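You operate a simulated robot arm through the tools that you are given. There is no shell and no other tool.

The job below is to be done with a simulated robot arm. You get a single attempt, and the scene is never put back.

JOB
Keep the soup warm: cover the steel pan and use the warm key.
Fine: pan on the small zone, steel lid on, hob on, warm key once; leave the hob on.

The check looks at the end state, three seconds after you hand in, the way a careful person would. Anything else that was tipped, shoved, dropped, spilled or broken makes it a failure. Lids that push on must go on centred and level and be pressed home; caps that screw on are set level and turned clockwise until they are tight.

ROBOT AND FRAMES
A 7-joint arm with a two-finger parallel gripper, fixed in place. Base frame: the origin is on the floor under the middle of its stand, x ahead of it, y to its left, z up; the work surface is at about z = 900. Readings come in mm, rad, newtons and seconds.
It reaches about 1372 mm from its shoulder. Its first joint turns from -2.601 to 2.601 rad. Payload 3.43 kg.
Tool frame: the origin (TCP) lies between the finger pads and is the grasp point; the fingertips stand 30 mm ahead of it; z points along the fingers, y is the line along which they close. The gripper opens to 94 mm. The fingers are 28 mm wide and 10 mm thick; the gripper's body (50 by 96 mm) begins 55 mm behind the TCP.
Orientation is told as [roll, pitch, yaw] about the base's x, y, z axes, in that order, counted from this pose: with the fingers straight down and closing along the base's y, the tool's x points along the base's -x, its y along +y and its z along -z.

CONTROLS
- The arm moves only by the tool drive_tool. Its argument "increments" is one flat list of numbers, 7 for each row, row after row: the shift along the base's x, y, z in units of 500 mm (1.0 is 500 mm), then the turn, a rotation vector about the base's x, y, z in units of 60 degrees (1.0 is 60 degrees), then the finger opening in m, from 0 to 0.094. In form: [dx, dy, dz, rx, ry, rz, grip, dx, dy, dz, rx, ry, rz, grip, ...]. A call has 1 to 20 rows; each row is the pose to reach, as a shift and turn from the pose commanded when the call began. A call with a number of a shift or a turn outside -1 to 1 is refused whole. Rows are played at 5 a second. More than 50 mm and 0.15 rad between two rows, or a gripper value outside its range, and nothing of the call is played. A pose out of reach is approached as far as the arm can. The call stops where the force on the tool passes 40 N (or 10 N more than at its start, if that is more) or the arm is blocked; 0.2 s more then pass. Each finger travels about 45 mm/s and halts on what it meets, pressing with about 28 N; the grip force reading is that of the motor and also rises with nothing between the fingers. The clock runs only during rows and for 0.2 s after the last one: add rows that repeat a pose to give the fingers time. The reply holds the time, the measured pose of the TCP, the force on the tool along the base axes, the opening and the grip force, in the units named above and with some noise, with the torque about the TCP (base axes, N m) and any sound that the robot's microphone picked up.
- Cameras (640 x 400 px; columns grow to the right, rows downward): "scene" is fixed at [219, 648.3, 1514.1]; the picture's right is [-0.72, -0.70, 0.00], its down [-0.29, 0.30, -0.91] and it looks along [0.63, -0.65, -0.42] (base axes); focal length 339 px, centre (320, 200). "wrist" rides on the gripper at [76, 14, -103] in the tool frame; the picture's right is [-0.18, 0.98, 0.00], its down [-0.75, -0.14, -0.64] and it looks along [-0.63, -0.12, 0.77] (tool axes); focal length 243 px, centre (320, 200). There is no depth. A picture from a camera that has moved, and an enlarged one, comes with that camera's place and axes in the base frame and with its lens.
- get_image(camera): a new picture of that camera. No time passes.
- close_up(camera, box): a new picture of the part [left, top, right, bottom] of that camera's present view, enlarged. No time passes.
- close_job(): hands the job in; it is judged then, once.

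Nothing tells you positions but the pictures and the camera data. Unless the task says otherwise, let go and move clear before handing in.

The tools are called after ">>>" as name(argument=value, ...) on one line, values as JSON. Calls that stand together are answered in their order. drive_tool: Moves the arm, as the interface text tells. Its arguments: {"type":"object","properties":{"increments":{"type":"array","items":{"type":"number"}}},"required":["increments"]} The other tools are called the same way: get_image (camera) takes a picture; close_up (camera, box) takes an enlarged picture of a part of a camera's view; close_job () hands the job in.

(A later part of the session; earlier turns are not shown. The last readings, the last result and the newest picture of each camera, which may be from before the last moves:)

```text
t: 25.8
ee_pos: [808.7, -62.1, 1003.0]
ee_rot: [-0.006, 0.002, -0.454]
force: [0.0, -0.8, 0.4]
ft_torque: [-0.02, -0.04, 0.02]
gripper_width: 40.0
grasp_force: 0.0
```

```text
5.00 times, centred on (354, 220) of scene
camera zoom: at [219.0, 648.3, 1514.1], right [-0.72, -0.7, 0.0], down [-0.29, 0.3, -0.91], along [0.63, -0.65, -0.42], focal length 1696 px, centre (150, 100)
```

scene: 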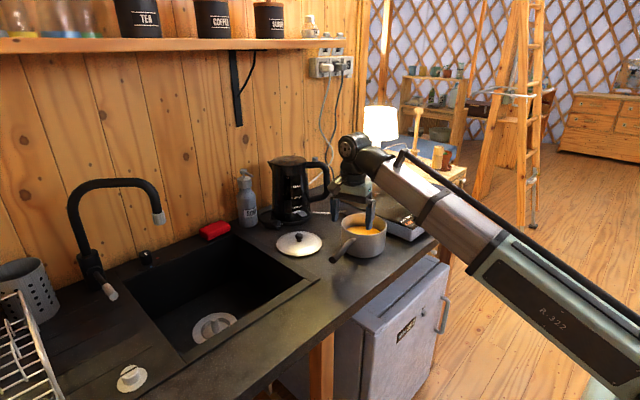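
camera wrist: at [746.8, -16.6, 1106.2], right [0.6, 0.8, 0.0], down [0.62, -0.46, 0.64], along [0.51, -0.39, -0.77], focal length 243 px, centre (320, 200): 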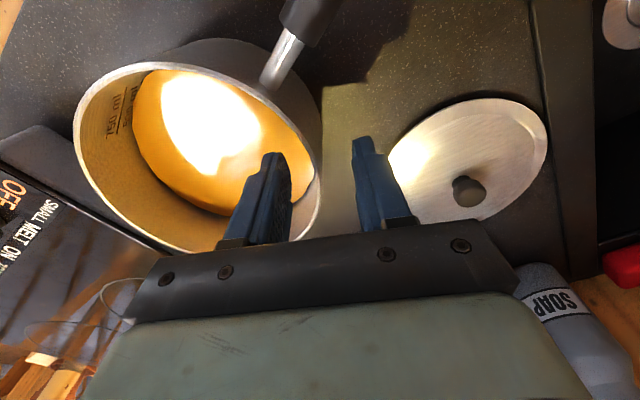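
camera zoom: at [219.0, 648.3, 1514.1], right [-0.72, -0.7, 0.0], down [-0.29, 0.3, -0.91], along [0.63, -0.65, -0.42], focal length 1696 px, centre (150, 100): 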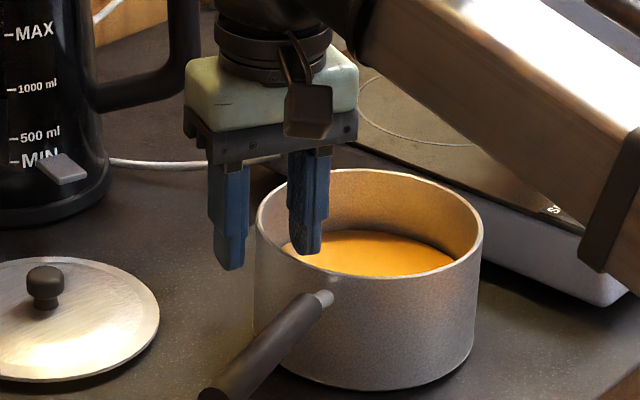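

The wall runs between the fingers. I'll go down another 24 mm, keeping above the soup, then close on the wall.

>>> drive_tool(increments=[0, 0, -0.015, 0, 0, 0, 0.04, 0, 0, -0.035, 0, 0, 0, 0.04, 0, 0, -0.05, 0, 0, 0, 0.04, 0, 0, -0.05, 0, 0, 0, 0.04, 0, 0, -0.05, 0, 0, 0, 0.015, 0, 0, -0.05, 0, 0, 0, 0.0, 0, 0, -0.05, 0, 0, 0, 0.0, 0, 0, -0.05, 0, 0, 0, 0.0, 0, 0, -0.05, 0, 0, 0, 0.0])

>>> get_image(camera="wrist")

>>> close_up(camera="scene", box=[290, 180, 418, 260])

```text
t: 27.8
ee_pos: [809.2, -61.8, 978.3]
ee_rot: [-0.004, 0.001, -0.453]
force: [0.4, 0.2, 0.5]
ft_torque: [0.25, -0.22, -0.03]
gripper_width: 10.0
grasp_force: 27.6
```

```text
taken
camera wrist: at [747.3, -16.2, 1081.3], right [0.6, 0.8, 0.0], down [0.62, -0.46, 0.64], along [0.51, -0.39, -0.77], focal length 243 px, centre (320, 200)
```

wrist: 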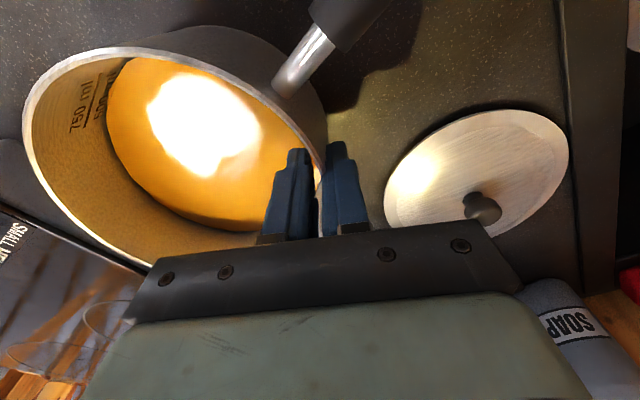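

```text
5.00 times, centred on (354, 220) of scene
camera zoom: at [219.0, 648.3, 1514.1], right [-0.72, -0.7, 0.0], down [-0.29, 0.3, -0.91], along [0.63, -0.65, -0.42], focal length 1696 px, centre (150, 100)
```

zoom: 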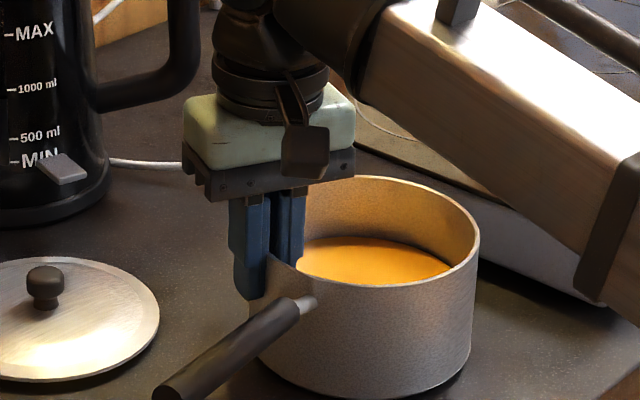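

The grip stopped at 10 mm, wider than the wall, and the pan has shifted slightly. I'll look closely before doing anything more.

>>> close_up(camera="scene", box=[330, 205, 394, 245])

>>> close_up(camera="scene", box=[330, 230, 394, 270])

>>> close_up(camera="wrist", box=[220, 80, 420, 205])

```text
10.00 times, centred on (362, 225) of scene
camera zoom: at [219.0, 648.3, 1514.1], right [-0.72, -0.7, 0.0], down [-0.29, 0.3, -0.91], along [0.63, -0.65, -0.42], focal length 3393 px, centre (-100, -50)
```

zoom: 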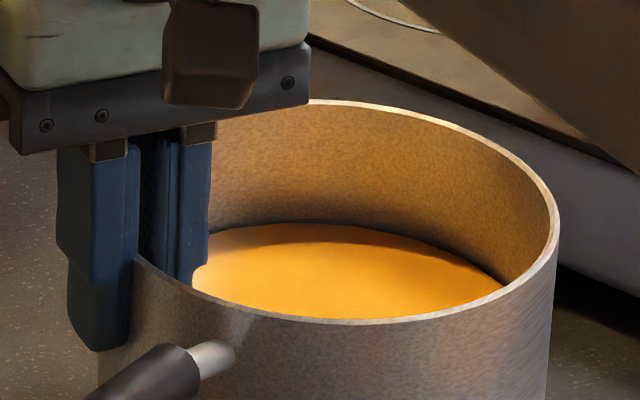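

```text
10.00 times, centred on (362, 250) of scene
camera zoom: at [219.0, 648.3, 1514.1], right [-0.72, -0.7, 0.0], down [-0.29, 0.3, -0.91], along [0.63, -0.65, -0.42], focal length 3393 px, centre (-100, -300)
```

zoom: 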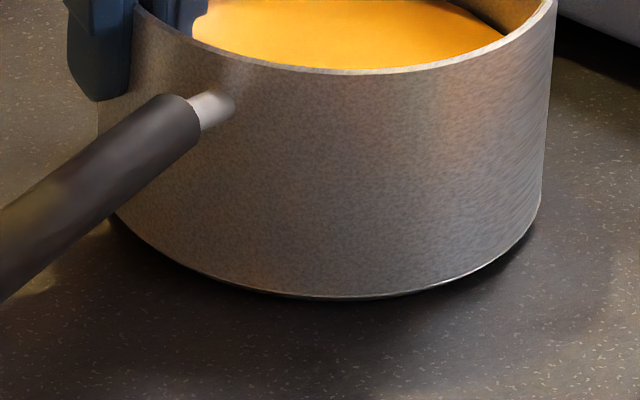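

```text
3.20 times, centred on (320, 142) of wrist
camera zoom: at [747.3, -16.2, 1081.3], right [0.6, 0.8, 0.0], down [0.62, -0.46, 0.64], along [0.51, -0.39, -0.77], focal length 776 px, centre (320, 384)
```

zoom: 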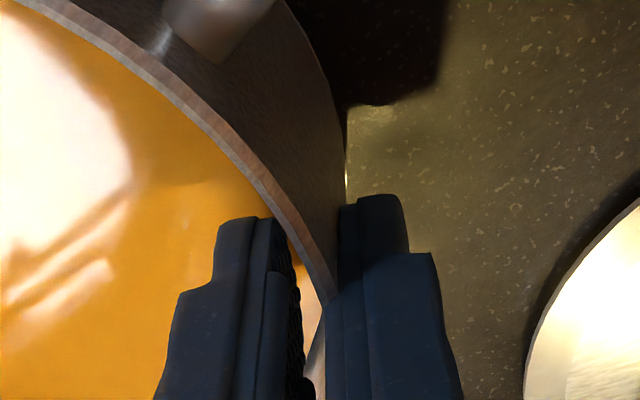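

The pads pinch the wall skewed, since my radial direction is off by about 5°. I'll open, turn the tool to line up with the true radius, and close again.

>>> drive_tool(increments=[0, 0, 0, 0, 0, 0, 0.03, 0, 0, 0, 0, 0, 0, 0.03, 0, 0, 0, 0, 0, -0.05, 0.03, 0, 0, 0, 0, 0, -0.09, 0.03, 0, 0, 0, 0, 0, -0.09, 0.03])

>>> close_up(camera="wrist", box=[220, 80, 420, 205])

>>> get_image(camera="wrist")

```text
t: 29.0
ee_pos: [809.2, -63.1, 978.4]
ee_rot: [-0.006, 0.002, -0.546]
force: [-0.3, -0.1, -0.4]
ft_torque: [0.01, -0.02, 0.0]
gripper_width: 30.0
grasp_force: 0.1
```

```text
3.20 times, centred on (320, 142) of wrist
camera zoom: at [751.9, -10.8, 1082.0], right [0.67, 0.74, 0.0], down [0.57, -0.51, 0.64], along [0.47, -0.43, -0.77], focal length 776 px, centre (320, 384)
```

zoom: 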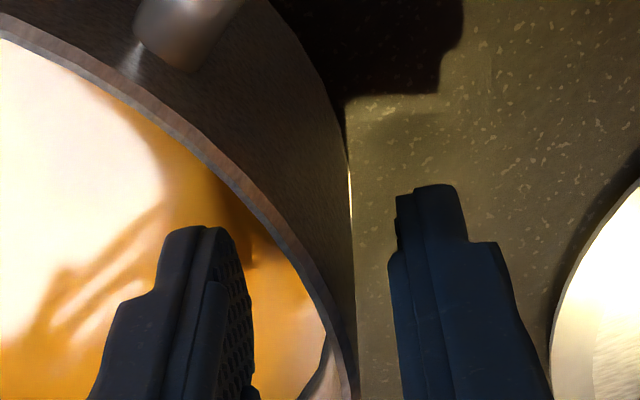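

```text
taken
camera wrist: at [751.9, -10.8, 1082.0], right [0.67, 0.74, 0.0], down [0.57, -0.51, 0.64], along [0.47, -0.43, -0.77], focal length 243 px, centre (320, 200)
```

wrist: 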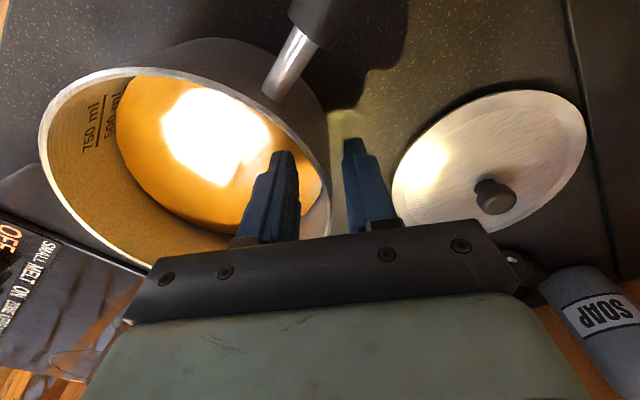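

Now the fit gives a pan centre of (775, -120) with R about 71.6, and the tool is aligned radially. I'll nudge 3.5 mm outward to centre on the wall and close.

>>> drive_tool(increments=[0.0044, 0.0058, 0, 0, 0, 0, 0.03, 0.0044, 0.0058, 0, 0, 0, 0, 0.015, 0.0044, 0.0058, 0, 0, 0, 0, 0.0, 0.0044, 0.0058, 0, 0, 0, 0, 0.0, 0.0044, 0.0058, 0, 0, 0, 0, 0.0, 0.0044, 0.0058, 0, 0, 0, 0, 0.0])

>>> close_up(camera="wrist", box=[220, 80, 420, 205])

>>> close_up(camera="scene", box=[290, 180, 418, 260])

```text
t: 30.4
ee_pos: [810.4, -58.7, 979.1]
ee_rot: [-0.004, 0.002, -0.547]
force: [-0.3, 0.8, -0.4]
ft_torque: [0.15, -0.15, 0.0]
gripper_width: 10.4
grasp_force: 28.2
```

```text
3.20 times, centred on (320, 142) of wrist
camera zoom: at [754.0, -7.7, 1081.8], right [0.67, 0.74, 0.0], down [0.57, -0.51, 0.64], along [0.47, -0.43, -0.77], focal length 776 px, centre (320, 384)
```

zoom: 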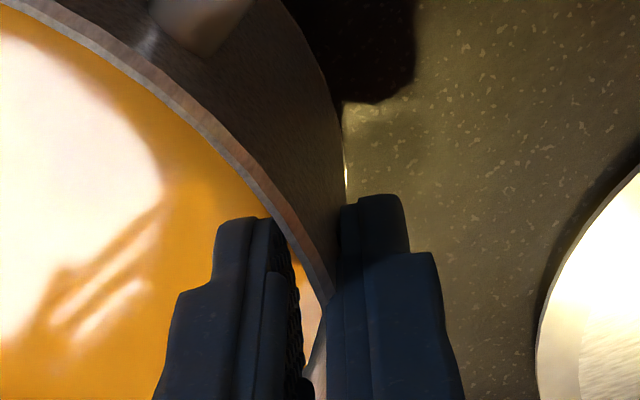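

```text
5.00 times, centred on (354, 220) of scene
camera zoom: at [219.0, 648.3, 1514.1], right [-0.72, -0.7, 0.0], down [-0.29, 0.3, -0.91], along [0.63, -0.65, -0.42], focal length 1696 px, centre (150, 100)
```

zoom: 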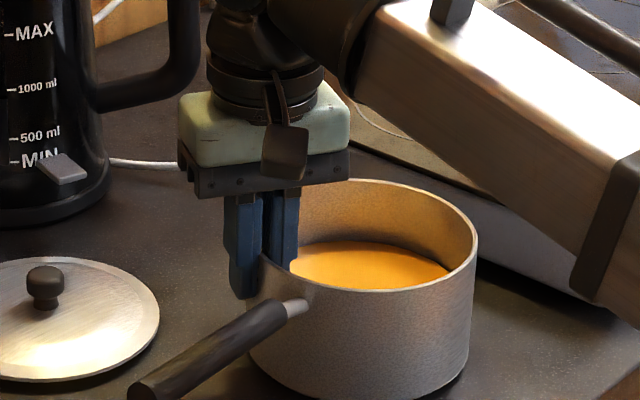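

The opening repeats at about 10 mm and the pan turned slightly to sit against the pads, so the grip may be seated. I'll test with a tiny lift and read the force and torque.

>>> drive_tool(increments=[0, 0, 0.003, 0, 0, 0, 0, 0, 0, 0.006, 0, 0, 0, 0, 0, 0, 0.008, 0, 0, 0, 0, 0, 0, 0.008, 0, 0, 0, 0])

>>> close_up(camera="scene", box=[330, 230, 394, 270])

>>> close_up(camera="scene", box=[330, 205, 394, 245])

```text
t: 31.4
ee_pos: [810.2, -58.5, 982.2]
ee_rot: [-0.006, 0.002, -0.549]
force: [0.1, -0.3, -4.7]
ft_torque: [0.13, -0.21, 0.01]
gripper_width: 10.7
grasp_force: 28.0
```

```text
10.00 times, centred on (362, 250) of scene
camera zoom: at [219.0, 648.3, 1514.1], right [-0.72, -0.7, 0.0], down [-0.29, 0.3, -0.91], along [0.63, -0.65, -0.42], focal length 3393 px, centre (-100, -300)
```

zoom: 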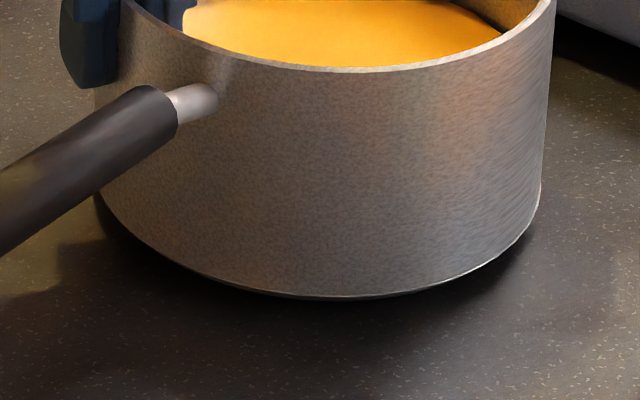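

```text
10.00 times, centred on (362, 225) of scene
camera zoom: at [219.0, 648.3, 1514.1], right [-0.72, -0.7, 0.0], down [-0.29, 0.3, -0.91], along [0.63, -0.65, -0.42], focal length 3393 px, centre (-100, -50)
```

zoom: 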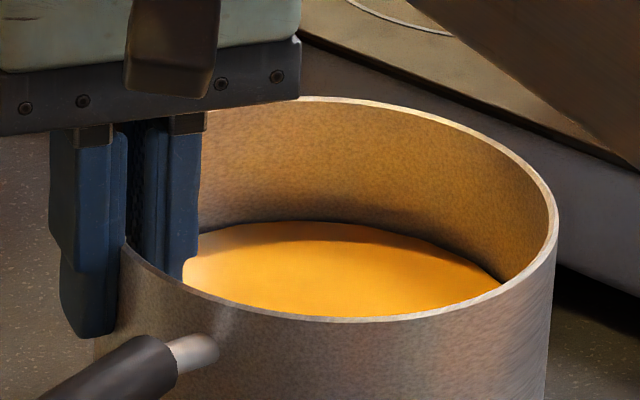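

Force and torque suggest the far edge is still supported. I'll lift 2 mm more to see whether the grip torque keeps rising or has saturated.

>>> drive_tool(increments=[0, 0, 0.002, 0, 0, 0, 0, 0, 0, 0.005, 0, 0, 0, 0, 0, 0, 0.005, 0, 0, 0, 0])

>>> close_up(camera="wrist", box=[220, 80, 420, 205])

```text
t: 32.2
ee_pos: [811.3, -59.5, 985.6]
ee_rot: [-0.006, 0.002, -0.548]
force: [-0.2, -1.1, -3.2]
ft_torque: [0.05, -0.16, 0.01]
gripper_width: 10.2
grasp_force: 28.0
```

```text
3.20 times, centred on (320, 142) of wrist
camera zoom: at [753.2, -8.3, 1088.6], right [0.67, 0.74, 0.0], down [0.57, -0.51, 0.64], along [0.47, -0.43, -0.77], focal length 776 px, centre (320, 384)
```

zoom: 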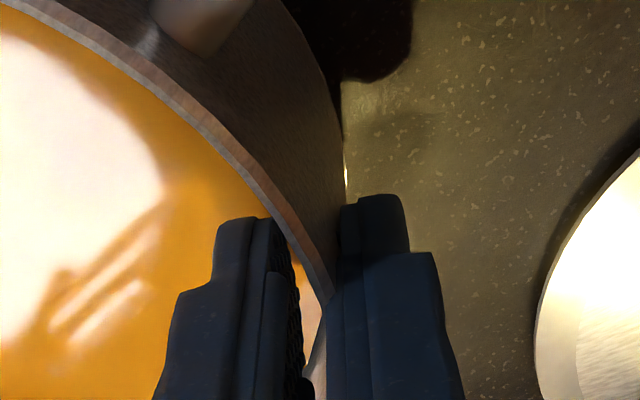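

The grip acts like a hinge on the rim, so this hold is no good. I'll set the pan back down, release, and instead take the handle lengthwise the way a hand would, with one finger above it and one below along its length.

>>> drive_tool(increments=[0, 0, -0.005, 0, 0, 0, 0, 0, 0, -0.01, 0, 0, 0, 0, 0, 0, -0.014, 0, 0, 0, 0, 0, 0, -0.014, 0, 0, 0, 0, 0, 0, -0.014, 0, 0, 0, 0.015, 0, 0, -0.014, 0, 0, 0, 0.03, 0, 0, -0.014, 0, 0, 0, 0.03, 0, 0, 0.01, 0, 0, 0, 0.03, 0, 0, 0.04, 0, 0, 0, 0.03, 0, 0, 0.08, 0, 0, 0, 0.04, 0, 0, 0.12, 0, 0, 0, 0.05, 0, 0, 0.17, 0, 0, 0, 0.06, 0, 0, 0.22, 0, 0, 0, 0.06, 0, 0, 0.25, 0, 0, 0, 0.06])

>>> get_image(camera="wrist")

>>> close_up(camera="scene", box=[290, 180, 418, 260])

```text
t: 35.2
ee_pos: [810.5, -59.2, 1112.2]
ee_rot: [-0.003, 0.001, -0.548]
force: [-0.2, 0.3, 0.3]
ft_torque: [-0.02, 0.0, -0.03]
gripper_width: 59.7
grasp_force: 0.0
```

```text
taken
camera wrist: at [753.5, -7.8, 1215.0], right [0.67, 0.74, 0.0], down [0.57, -0.51, 0.64], along [0.47, -0.43, -0.77], focal length 243 px, centre (320, 200)
```

wrist: 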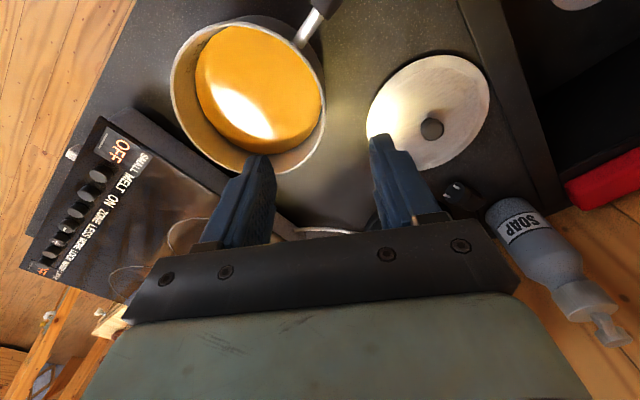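

```text
5.00 times, centred on (354, 220) of scene
camera zoom: at [219.0, 648.3, 1514.1], right [-0.72, -0.7, 0.0], down [-0.29, 0.3, -0.91], along [0.63, -0.65, -0.42], focal length 1696 px, centre (150, 100)
```

zoom: 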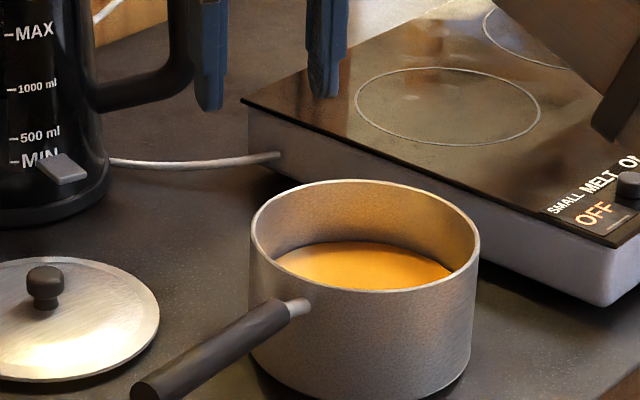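

The pan is upright and undisturbed apart from a small shift. I'll enlarge the wrist view to get exact positions of the pan, handle, and hob.

>>> close_up(camera="wrist", box=[150, 0, 360, 131])

>>> close_up(camera="wrist", box=[10, 90, 250, 240])

>>> close_up(camera="scene", box=[300, 220, 396, 280])

```text
3.05 times, centred on (255, 66) of wrist
camera zoom: at [753.5, -7.8, 1215.0], right [0.67, 0.74, 0.0], down [0.57, -0.51, 0.64], along [0.47, -0.43, -0.77], focal length 739 px, centre (518, 610)
```

zoom: 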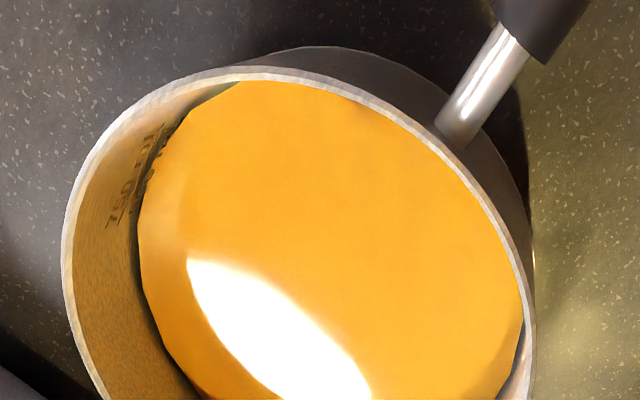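

```text
2.67 times, centred on (130, 165) of wrist
camera zoom: at [753.5, -7.8, 1215.0], right [0.67, 0.74, 0.0], down [0.57, -0.51, 0.64], along [0.47, -0.43, -0.77], focal length 647 px, centre (827, 293)
```

zoom: 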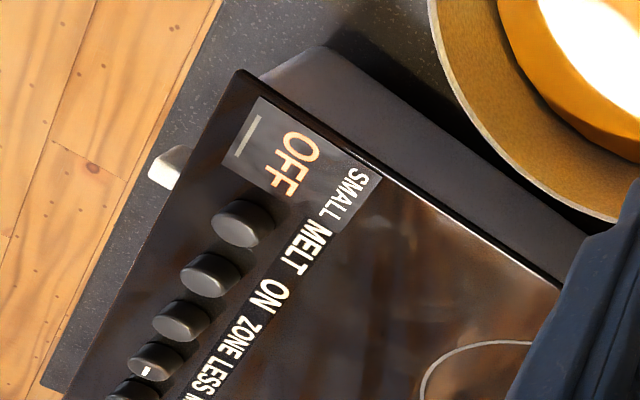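

```text
6.67 times, centred on (348, 250) of scene
camera zoom: at [219.0, 648.3, 1514.1], right [-0.72, -0.7, 0.0], down [-0.29, 0.3, -0.91], along [0.63, -0.65, -0.42], focal length 2262 px, centre (133, -133)
```

zoom: 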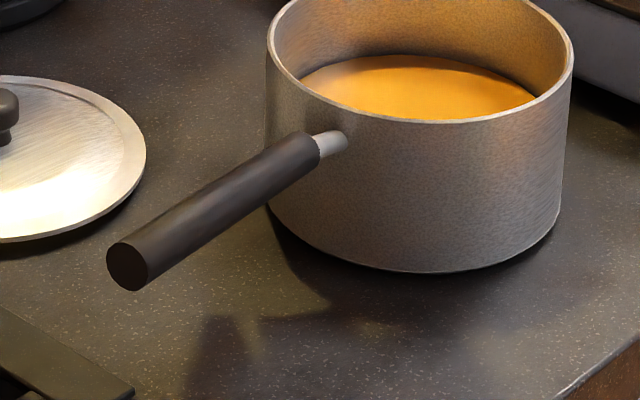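

The handle's black grip runs from s≈98 to 233 mm out from the pan centre (771, -112), with its axis at z≈977 near the root, and the neck is bare before that. My new idea is to pinch the handle near the root with the tool leaning 10°, so the fingertips brace against the pan wall below and carry the tipping moment. I'll move above the handle and turn to match it.

>>> drive_tool(increments=[-0.008, 0.008, 0, 0, 0, -0.06, 0.055, -0.02, 0.02, -0.01, 0, 0, -0.17, 0.055, -0.035, 0.035, -0.02, 0, 0, -0.29, 0.055, -0.05, 0.05, -0.035, 0, 0, -0.41, 0.055, -0.065, 0.065, -0.05, 0, 0, -0.53, 0.055, -0.08, 0.08, -0.065, 0, 0, -0.65, 0.055, -0.095, 0.092, -0.08, 0, 0, -0.76, 0.055, -0.105, 0.098, -0.095, 0, 0, -0.84, 0.055, -0.107, 0.098, -0.1, 0, 0, -0.855, 0.055, -0.107, 0.098, -0.1, 0, 0, -0.855, 0.055])

>>> get_image(camera="wrist")

>>> close_up(camera="scene", box=[290, 180, 418, 260])

```text
t: 37.4
ee_pos: [757.0, -10.1, 1059.8]
ee_rot: [-0.005, 0.002, -1.443]
force: [-0.2, 0.0, -0.1]
ft_torque: [0.02, -0.01, 0.03]
gripper_width: 54.9
grasp_force: 0.0
```

```text
taken
camera wrist: at [762.0, 66.1, 1163.2], right [1.0, -0.06, 0.0], down [-0.04, -0.77, 0.64], along [-0.04, -0.64, -0.77], focal length 243 px, centre (320, 200)
```

wrist: 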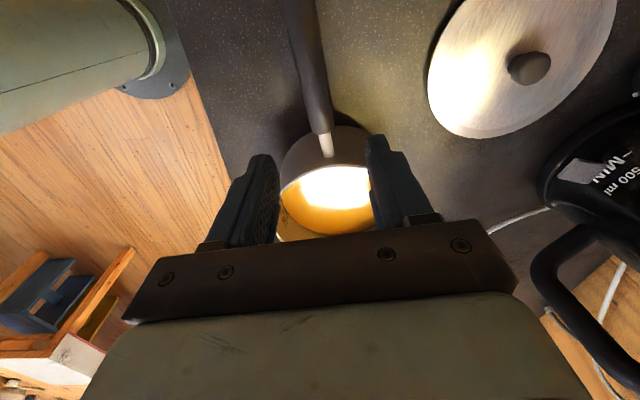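

```text
5.00 times, centred on (354, 220) of scene
camera zoom: at [219.0, 648.3, 1514.1], right [-0.72, -0.7, 0.0], down [-0.29, 0.3, -0.91], along [0.63, -0.65, -0.42], focal length 1696 px, centre (150, 100)
```

zoom: 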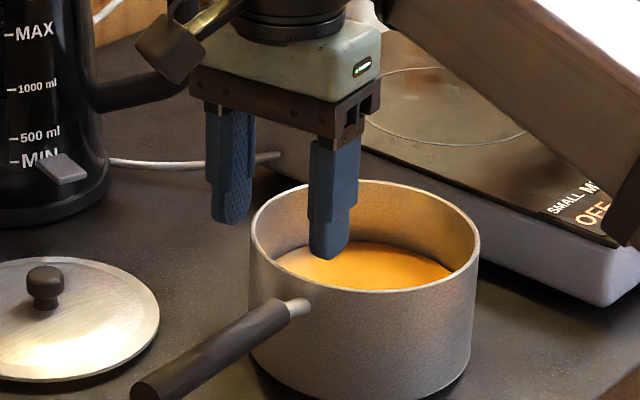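

The handle line matches. Now I'll tilt 10° and come down around the handle in two stages.

>>> drive_tool(increments=[0, 0, 0, -0.06, -0.0077, 0, 0.055, 0.001, -0.004, -0.01, -0.12, -0.0154, 0, 0.055, 0.002, -0.008, -0.03, -0.1653, -0.0212, 0, 0.055, 0.003, -0.012, -0.06, -0.1653, -0.0212, 0, 0.055, 0.004, -0.0168, -0.09, -0.1653, -0.0212, 0, 0.055, 0.004, -0.0168, -0.12, -0.1653, -0.0212, 0, 0.055, 0.004, -0.0168, -0.145, -0.1653, -0.0212, 0, 0.055, 0.004, -0.0168, -0.165, -0.1653, -0.0212, 0, 0.055, 0.004, -0.0168, -0.17, -0.1653, -0.0212, 0, 0.055])

>>> get_image(camera="wrist")

>>> close_up(camera="scene", box=[300, 190, 396, 250])

```text
t: 39.4
ee_pos: [759.1, -18.6, 974.8]
ee_rot: [-0.005, -0.173, -1.442]
force: [0.1, 0.1, 1.2]
ft_torque: [0.01, -0.01, 0.0]
gripper_width: 55.0
grasp_force: 0.1
```

```text
taken
camera wrist: at [761.9, 74.2, 1063.1], right [1.0, -0.06, 0.03], down [-0.06, -0.64, 0.76], along [-0.02, -0.76, -0.65], focal length 243 px, centre (320, 200)
```

wrist: 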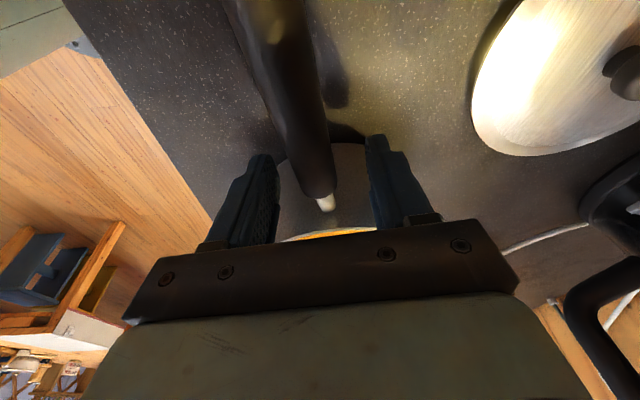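

```text
6.67 times, centred on (348, 220) of scene
camera zoom: at [219.0, 648.3, 1514.1], right [-0.72, -0.7, 0.0], down [-0.29, 0.3, -0.91], along [0.63, -0.65, -0.42], focal length 2262 px, centre (133, 67)
```

zoom: 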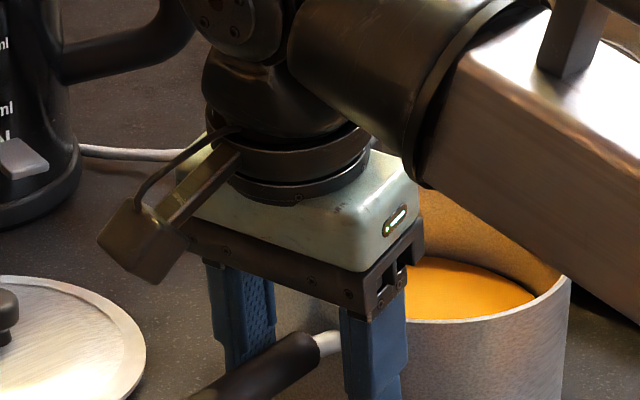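

Lined up well. I'll lower the last 29 mm and close on the handle.

>>> drive_tool(increments=[0, 0, -0.015, 0, 0, 0, 0.055, 0, 0, -0.035, 0, 0, 0, 0.055, 0, 0, -0.05, 0, 0, 0, 0.055, 0, 0, -0.057, 0, 0, 0, 0.055, 0, 0, -0.057, 0, 0, 0, 0.055])

>>> get_image(camera="wrist")

>>> close_up(camera="scene", box=[300, 200, 396, 260])

```text
t: 40.6
ee_pos: [759.6, -18.0, 947.8]
ee_rot: [-0.005, -0.173, -1.444]
force: [0.6, 0.0, 0.0]
ft_torque: [-0.02, 0.03, -0.03]
gripper_width: 54.8
grasp_force: 0.0
```

```text
taken
camera wrist: at [762.1, 74.0, 1035.2], right [1.0, -0.06, 0.03], down [-0.06, -0.64, 0.76], along [-0.02, -0.76, -0.65], focal length 243 px, centre (320, 200)
```

wrist: 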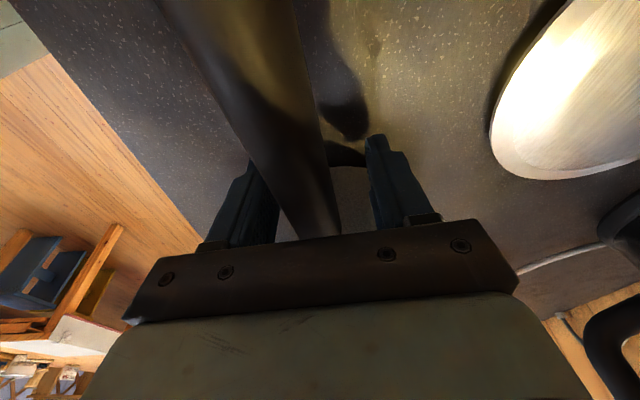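

```text
6.67 times, centred on (348, 230) of scene
camera zoom: at [219.0, 648.3, 1514.1], right [-0.72, -0.7, 0.0], down [-0.29, 0.3, -0.91], along [0.63, -0.65, -0.42], focal length 2262 px, centre (133, 0)
```

zoom: 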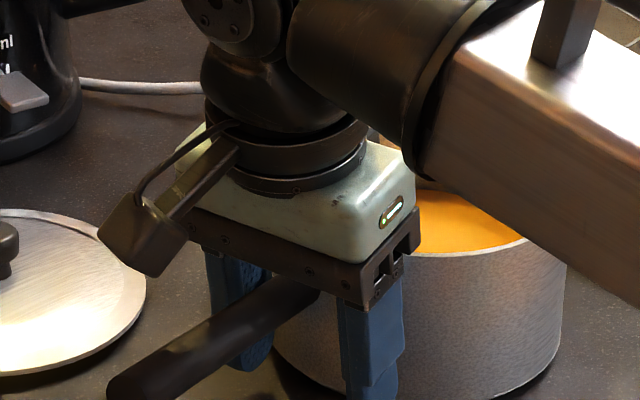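

>>> drive_tool(increments=[0, 0, 0, 0, 0, 0, 0.03, 0, 0, 0, 0, 0, 0, 0.0, 0, 0, 0, 0, 0, 0, 0.0, 0, 0, 0, 0, 0, 0, 0.0, 0, 0, 0, 0, 0, 0, 0.0, 0, 0, 0, 0, 0, 0, 0.0])

>>> get_image(camera="wrist")

>>> close_up(camera="scene", box=[300, 215, 396, 275])

```text
t: 42.0
ee_pos: [758.8, -19.1, 946.5]
ee_rot: [-0.004, -0.172, -1.443]
force: [-0.7, 1.3, -0.6]
ft_torque: [0.01, 0.03, 0.0]
gripper_width: 25.6
grasp_force: 28.2
```

```text
taken
camera wrist: at [762.1, 74.0, 1035.3], right [1.0, -0.06, 0.03], down [-0.06, -0.64, 0.76], along [-0.02, -0.76, -0.65], focal length 243 px, centre (320, 200)
```

wrist: 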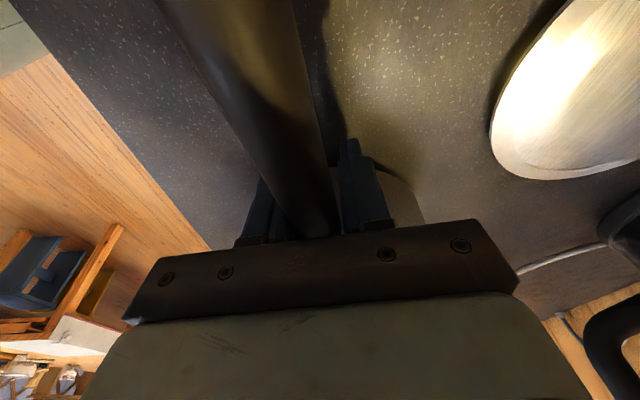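

```text
6.67 times, centred on (348, 245) of scene
camera zoom: at [219.0, 648.3, 1514.1], right [-0.72, -0.7, 0.0], down [-0.29, 0.3, -0.91], along [0.63, -0.65, -0.42], focal length 2262 px, centre (133, -100)
```

zoom: 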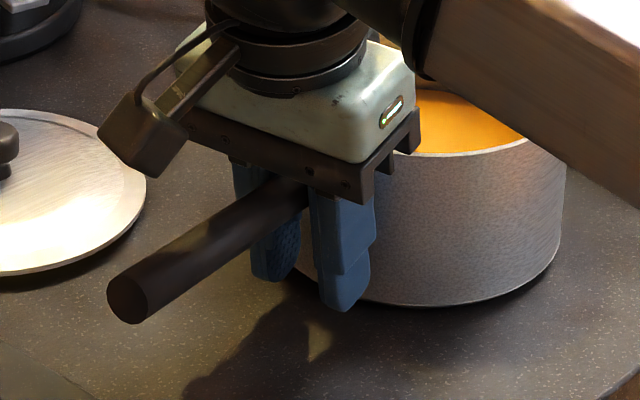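

The handle is held at 25.6 mm. Now I'll rotate the tool a few degrees about the handle so the fingertips bear on the pan wall, watching the torque.

>>> drive_tool(increments=[0.0002, -0.0016, 0, -0.0248, -0.0032, 0, 0, 0.0004, -0.0032, 0, -0.0496, -0.0064, 0, 0, 0.0004, -0.0032, 0, -0.0496, -0.0064, 0, 0])

```text
t: 42.8
ee_pos: [758.4, -19.4, 947.0]
ee_rot: [-0.004, -0.225, -1.442]
force: [0.8, 0.5, -3.4]
ft_torque: [0.25, 0.03, 0.01]
gripper_width: 25.7
grasp_force: 27.8
```

>>> drive_tool(increments=[0.0002, -0.0016, 0, -0.0248, -0.0032, 0, 0, 0.0004, -0.0032, 0, -0.0496, -0.0064, 0, 0, 0.0004, -0.0032, 0, -0.0496, -0.0064, 0, 0])

>>> close_up(camera="scene", box=[300, 215, 396, 275])

```text
t: 43.6
ee_pos: [759.4, -22.4, 947.1]
ee_rot: [-0.005, -0.278, -1.443]
force: [0.5, -0.4, -4.0]
ft_torque: [0.26, 0.02, 0.02]
gripper_width: 25.7
grasp_force: 28.7
```

```text
6.67 times, centred on (348, 245) of scene
camera zoom: at [219.0, 648.3, 1514.1], right [-0.72, -0.7, 0.0], down [-0.29, 0.3, -0.91], along [0.63, -0.65, -0.42], focal length 2262 px, centre (133, -100)
```

zoom: 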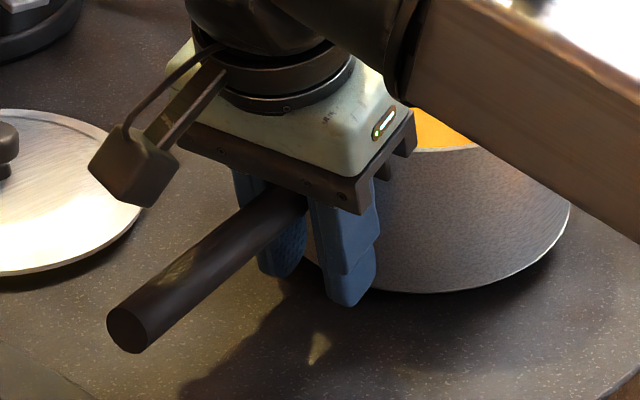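

The load has read about 4 N in every hold, so the pan may be light (about 0.4 kg) and actually airborne each time. I'll look closely at its base and tilt now.

>>> close_up(camera="scene", box=[340, 225, 404, 265])

>>> get_image(camera="wrist")

>>> get_image(camera="scene")

```text
10.00 times, centred on (372, 245) of scene
camera zoom: at [219.0, 648.3, 1514.1], right [-0.72, -0.7, 0.0], down [-0.29, 0.3, -0.91], along [0.63, -0.65, -0.42], focal length 3393 px, centre (-200, -250)
```

zoom: 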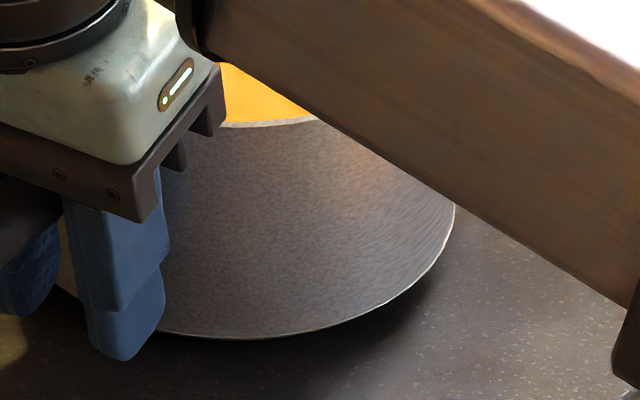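

```text
taken
camera wrist: at [761.0, 79.7, 1024.9], right [1.0, -0.05, 0.05], down [-0.07, -0.56, 0.82], along [-0.02, -0.83, -0.56], focal length 243 px, centre (320, 200)
```

wrist: 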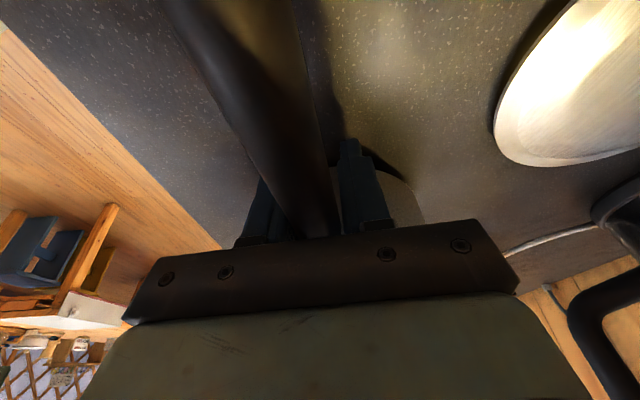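

```text
taken
```

scene: 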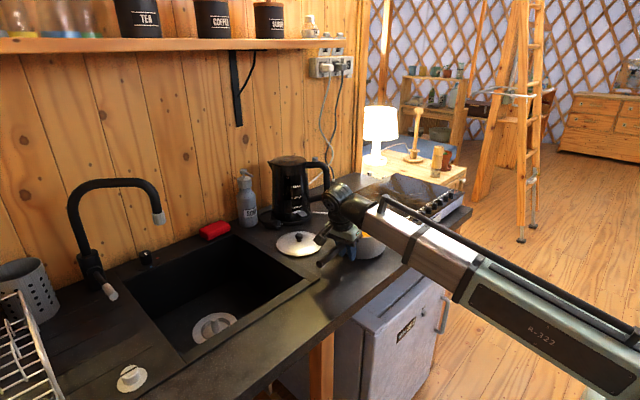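

The pan turned rigidly with the gripper and the load stayed near 4 N, so the pan weighs only about 0.4 kg and this grip holds it. I'll rotate back to level and lift 20 mm to confirm.

>>> drive_tool(increments=[-0.0004, 0.0032, 0.006, 0.0496, 0.0064, 0, 0, -0.0008, 0.0064, 0.012, 0.0992, 0.0127, 0, 0, -0.0008, 0.0064, 0.025, 0.0992, 0.0127, 0, 0, -0.0008, 0.0064, 0.04, 0.0992, 0.0127, 0, 0, -0.0008, 0.0064, 0.04, 0.0992, 0.0127, 0, 0])

>>> close_up(camera="scene", box=[300, 205, 412, 275])

>>> get_image(camera="wrist")

```text
t: 44.8
ee_pos: [758.4, -19.0, 967.4]
ee_rot: [-0.005, -0.173, -1.444]
force: [-0.3, 0.6, -3.0]
ft_torque: [0.21, 0.05, 0.01]
gripper_width: 25.9
grasp_force: 28.0
```

```text
5.71 times, centred on (356, 240) of scene
camera zoom: at [219.0, 648.3, 1514.1], right [-0.72, -0.7, 0.0], down [-0.29, 0.3, -0.91], along [0.63, -0.65, -0.42], focal length 1939 px, centre (114, -29)
```

zoom: 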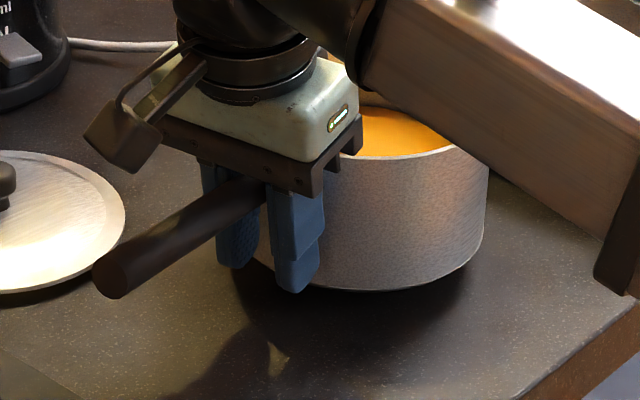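

```text
taken
camera wrist: at [761.9, 73.9, 1054.8], right [1.0, -0.06, 0.03], down [-0.06, -0.64, 0.76], along [-0.03, -0.76, -0.65], focal length 243 px, centre (320, 200)
```

wrist: 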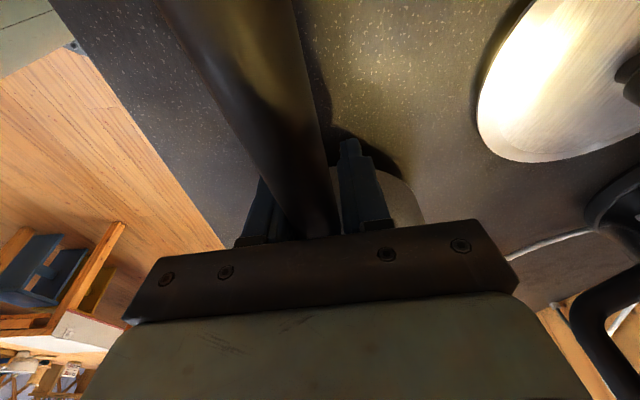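

The pan is airborne and level with a good grip. I estimate the hob top at z≈961 and the small zone centre at about (873, -345). I'll lift another 75 mm slowly to clear the hob.

>>> drive_tool(increments=[0, 0, 0.008, 0, 0, 0, 0, 0, 0, 0.022, 0, 0, 0, 0, 0, 0, 0.04, 0, 0, 0, 0, 0, 0, 0.06, 0, 0, 0, 0, 0, 0, 0.08, 0, 0, 0, 0, 0, 0, 0.1, 0, 0, 0, 0, 0, 0, 0.12, 0, 0, 0, 0, 0, 0, 0.138, 0, 0, 0, 0, 0, 0, 0.148, 0, 0, 0, 0, 0, 0, 0.15, 0, 0, 0, 0])

>>> get_image(camera="scene")

>>> close_up(camera="scene", box=[300, 185, 428, 265])

```text
t: 47.0
ee_pos: [759.0, -19.8, 1042.8]
ee_rot: [-0.007, -0.172, -1.444]
force: [-0.3, 1.0, -4.4]
ft_torque: [0.25, 0.01, 0.04]
gripper_width: 25.8
grasp_force: 28.0
```

```text
taken
```

scene: 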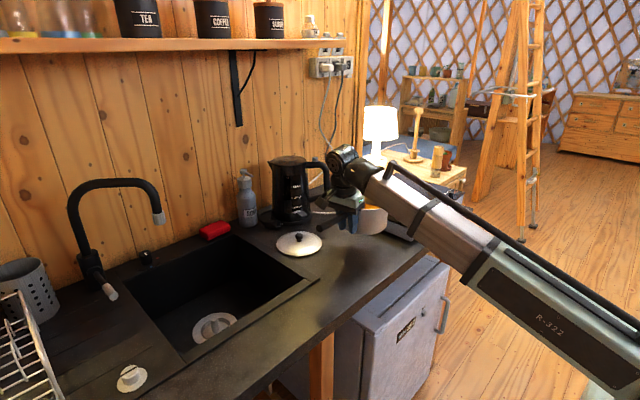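

```text
5.00 times, centred on (364, 225) of scene
camera zoom: at [219.0, 648.3, 1514.1], right [-0.72, -0.7, 0.0], down [-0.29, 0.3, -0.91], along [0.63, -0.65, -0.42], focal length 1696 px, centre (100, 75)
```

zoom: 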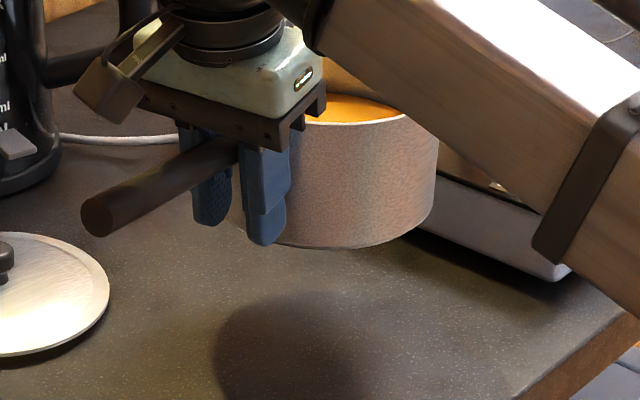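

The pan is held level and well clear. I'll carry it slowly over to the small zone.

>>> drive_tool(increments=[0.004, -0.009, 0, 0, 0, 0, 0, 0.013, -0.03, 0, 0, 0, 0, 0, 0.026, -0.06, 0, 0, 0, 0, 0, 0.042, -0.096, 0, 0, 0, 0, 0, 0.058, -0.132, 0, 0, 0, 0, 0, 0.074, -0.168, 0, 0, 0, 0, 0, 0.09, -0.204, 0, 0, 0, 0, 0, 0.106, -0.24, 0, 0, 0, 0, 0, 0.122, -0.276, 0, 0, 0, 0, 0, 0.138, -0.312, 0, 0, 0, 0, 0, 0.154, -0.348, 0, 0, 0, 0, 0, 0.17, -0.384, 0, 0, 0, 0, 0, 0.184, -0.418, 0, 0, 0, 0, 0, 0.195, -0.443, 0, 0, 0, 0, 0, 0.202, -0.459, 0, 0, 0, 0, 0, 0.2046, -0.4646, 0, 0, 0, 0, 0, 0.2046, -0.4646, 0, 0, 0, 0, 0])

>>> get_image(camera="wrist")

>>> close_up(camera="scene", box=[320, 160, 480, 260])

```text
t: 50.6
ee_pos: [862.1, -252.0, 1043.0]
ee_rot: [-0.005, -0.174, -1.443]
force: [-0.3, -0.1, -4.0]
ft_torque: [0.27, 0.05, 0.01]
gripper_width: 25.8
grasp_force: 28.7
```

```text
taken
camera wrist: at [864.2, -158.7, 1129.6], right [1.0, -0.06, 0.03], down [-0.06, -0.64, 0.76], along [-0.02, -0.76, -0.65], focal length 243 px, centre (320, 200)
```

wrist: 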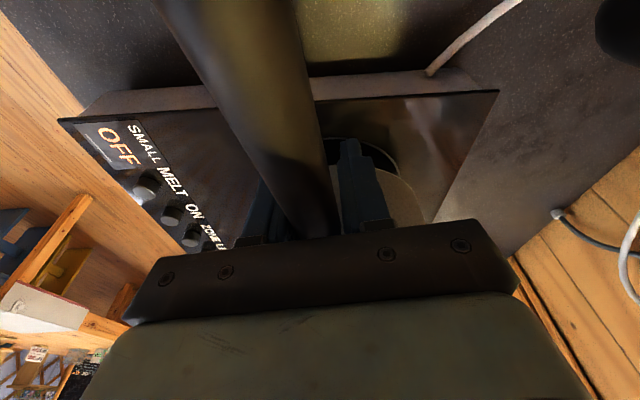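

```text
4.00 times, centred on (400, 210) of scene
camera zoom: at [219.0, 648.3, 1514.1], right [-0.72, -0.7, 0.0], down [-0.29, 0.3, -0.91], along [0.63, -0.65, -0.42], focal length 1357 px, centre (0, 160)
```

zoom: 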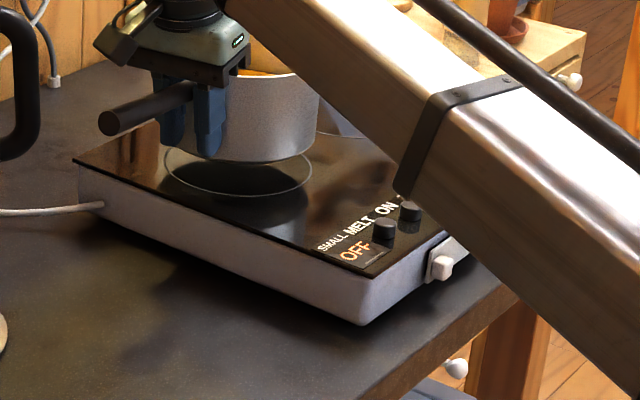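

The pan is nearly centred over the ring and needs only about 3 mm of shift. I'll correct that and lower it gently, watching for contact.

>>> drive_tool(increments=[0.002, 0.002, -0.006, 0, 0, 0, 0, 0.004, 0.004, -0.018, 0, 0, 0, 0, 0.006, 0.006, -0.032, 0, 0, 0, 0, 0.006, 0.006, -0.044, 0, 0, 0, 0, 0.006, 0.006, -0.052, 0, 0, 0, 0, 0.006, 0.006, -0.056, 0, 0, 0, 0, 0.006, 0.006, -0.056, 0, 0, 0, 0])

>>> close_up(camera="scene", box=[330, 170, 410, 220])

```text
t: 52.2
ee_pos: [863.7, -246.7, 1013.8]
ee_rot: [-0.004, -0.174, -1.443]
force: [-0.9, 2.0, 3.1]
ft_torque: [-0.85, -0.1, 0.0]
gripper_width: 25.6
grasp_force: 28.0
```

```text
8.00 times, centred on (370, 195) of scene
camera zoom: at [219.0, 648.3, 1514.1], right [-0.72, -0.7, 0.0], down [-0.29, 0.3, -0.91], along [0.63, -0.65, -0.42], focal length 2714 px, centre (-80, 240)
```

zoom: 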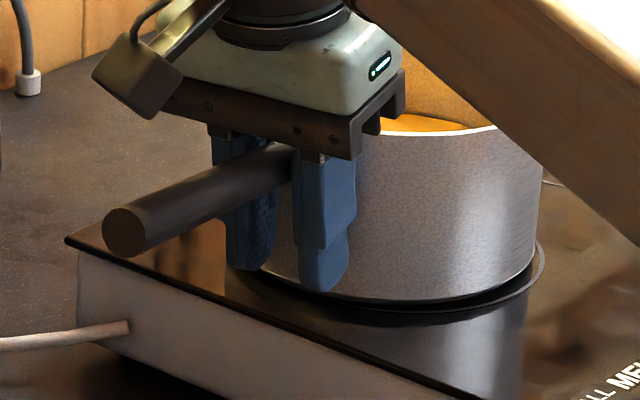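

The far edge touched first (upward force, torque -0.85), so the pan is tilted a degree or two. I'll rotate the tool slightly about that edge to bring the near side down flat.

>>> drive_tool(increments=[-0.0001, 0.001, -0.0034, -0.0095, -0.0012, 0, 0, -0.00025, 0.002, -0.0068, -0.0189, -0.0024, 0, 0, -0.00025, 0.002, -0.0068, -0.0189, -0.0024, 0, 0])

>>> close_up(camera="scene", box=[340, 185, 404, 225])

```text
t: 53.0
ee_pos: [864.1, -247.5, 1011.0]
ee_rot: [-0.004, -0.193, -1.443]
force: [1.5, 3.7, 15.6]
ft_torque: [-0.1, 0.03, -0.01]
gripper_width: 25.5
grasp_force: 28.2
```

```text
10.00 times, centred on (372, 205) of scene
camera zoom: at [219.0, 648.3, 1514.1], right [-0.72, -0.7, 0.0], down [-0.29, 0.3, -0.91], along [0.63, -0.65, -0.42], focal length 3393 px, centre (-200, 150)
```

zoom: 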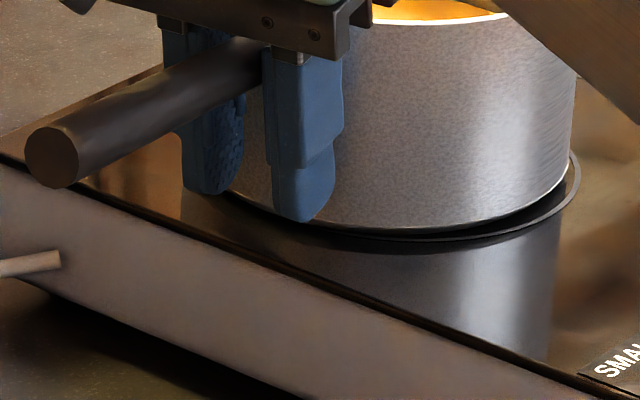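

The pan now sits flat on the hob (near edge loaded, torque about zero). I'll relax the downward push slightly, open the fingers, and check the pan's position on the ring.

>>> drive_tool(increments=[0, 0, 0.002, 0, 0, 0, 0, 0, 0, 0.003, 0, 0, 0, 0.0, 0, 0, 0.003, 0, 0, 0, 0.03, 0, 0, 0.003, 0, 0, 0, 0.05, 0, 0, 0.003, 0, 0, 0, 0.06, 0, 0, 0.003, 0, 0, 0, 0.06, 0, 0, 0.003, 0, 0, 0, 0.06])

>>> close_up(camera="scene", box=[340, 185, 404, 225])

```text
t: 54.6
ee_pos: [864.3, -246.4, 1012.4]
ee_rot: [-0.005, -0.193, -1.443]
force: [0.4, -0.5, -0.2]
ft_torque: [0.01, -0.02, 0.01]
gripper_width: 59.9
grasp_force: 0.1
```

```text
10.00 times, centred on (372, 205) of scene
camera zoom: at [219.0, 648.3, 1514.1], right [-0.72, -0.7, 0.0], down [-0.29, 0.3, -0.91], along [0.63, -0.65, -0.42], focal length 3393 px, centre (-200, 150)
```

zoom: 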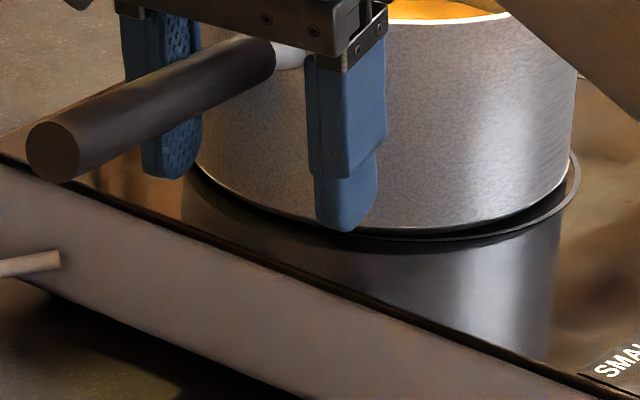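

Released cleanly. I'll raise straight up, restore the tool to vertical, and inspect.

>>> drive_tool(increments=[0, 0.002, 0.01, 0, 0, 0, 0.06, 0, 0.005, 0.04, 0, 0, 0, 0.06, 0, 0.01, 0.08, 0, 0, 0, 0.06, 0, 0.015, 0.12, 0, 0, 0, 0.06, 0, 0.02, 0.16, 0.05, 0.0064, 0, 0.06, 0, 0.03, 0.2, 0.1, 0.0128, 0, 0.06, 0, 0.04, 0.23, 0.15, 0.0192, 0, 0.06, 0, 0.05, 0.25, 0.183, 0.0234, 0, 0.06, 0, 0.05, 0.25, 0.183, 0.0234, 0, 0.06])

>>> get_image(camera="wrist")

>>> close_up(camera="scene", box=[320, 160, 480, 260])

```text
t: 56.6
ee_pos: [864.9, -222.7, 1138.7]
ee_rot: [-0.005, 0.001, -1.443]
force: [-0.2, 0.5, -0.6]
ft_torque: [0.01, 0.01, 0.0]
gripper_width: 59.9
grasp_force: 0.1
```

```text
taken
camera wrist: at [868.9, -146.0, 1240.8], right [1.0, -0.06, 0.0], down [-0.04, -0.77, 0.64], along [-0.04, -0.64, -0.77], focal length 243 px, centre (320, 200)
```

wrist: 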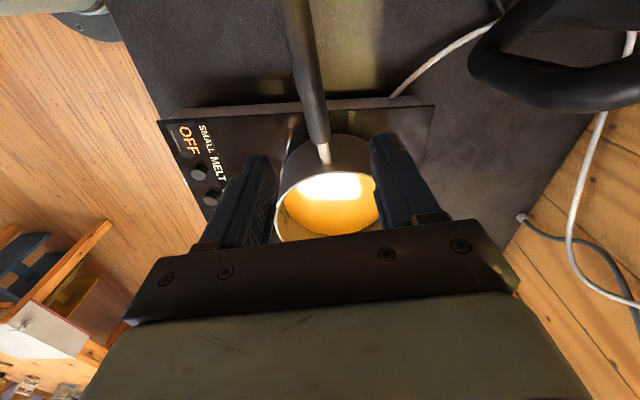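

```text
4.00 times, centred on (400, 210) of scene
camera zoom: at [219.0, 648.3, 1514.1], right [-0.72, -0.7, 0.0], down [-0.29, 0.3, -0.91], along [0.63, -0.65, -0.42], focal length 1357 px, centre (0, 160)
```

zoom: 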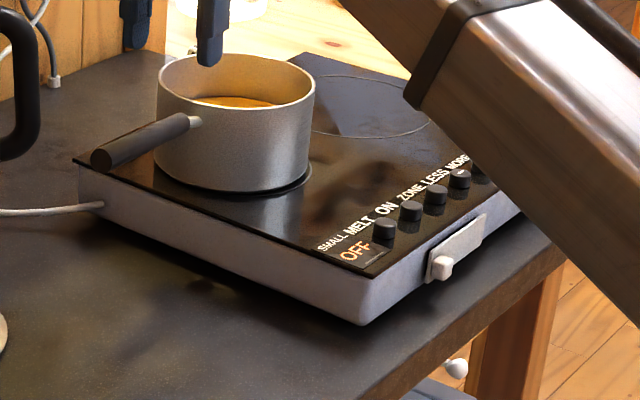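

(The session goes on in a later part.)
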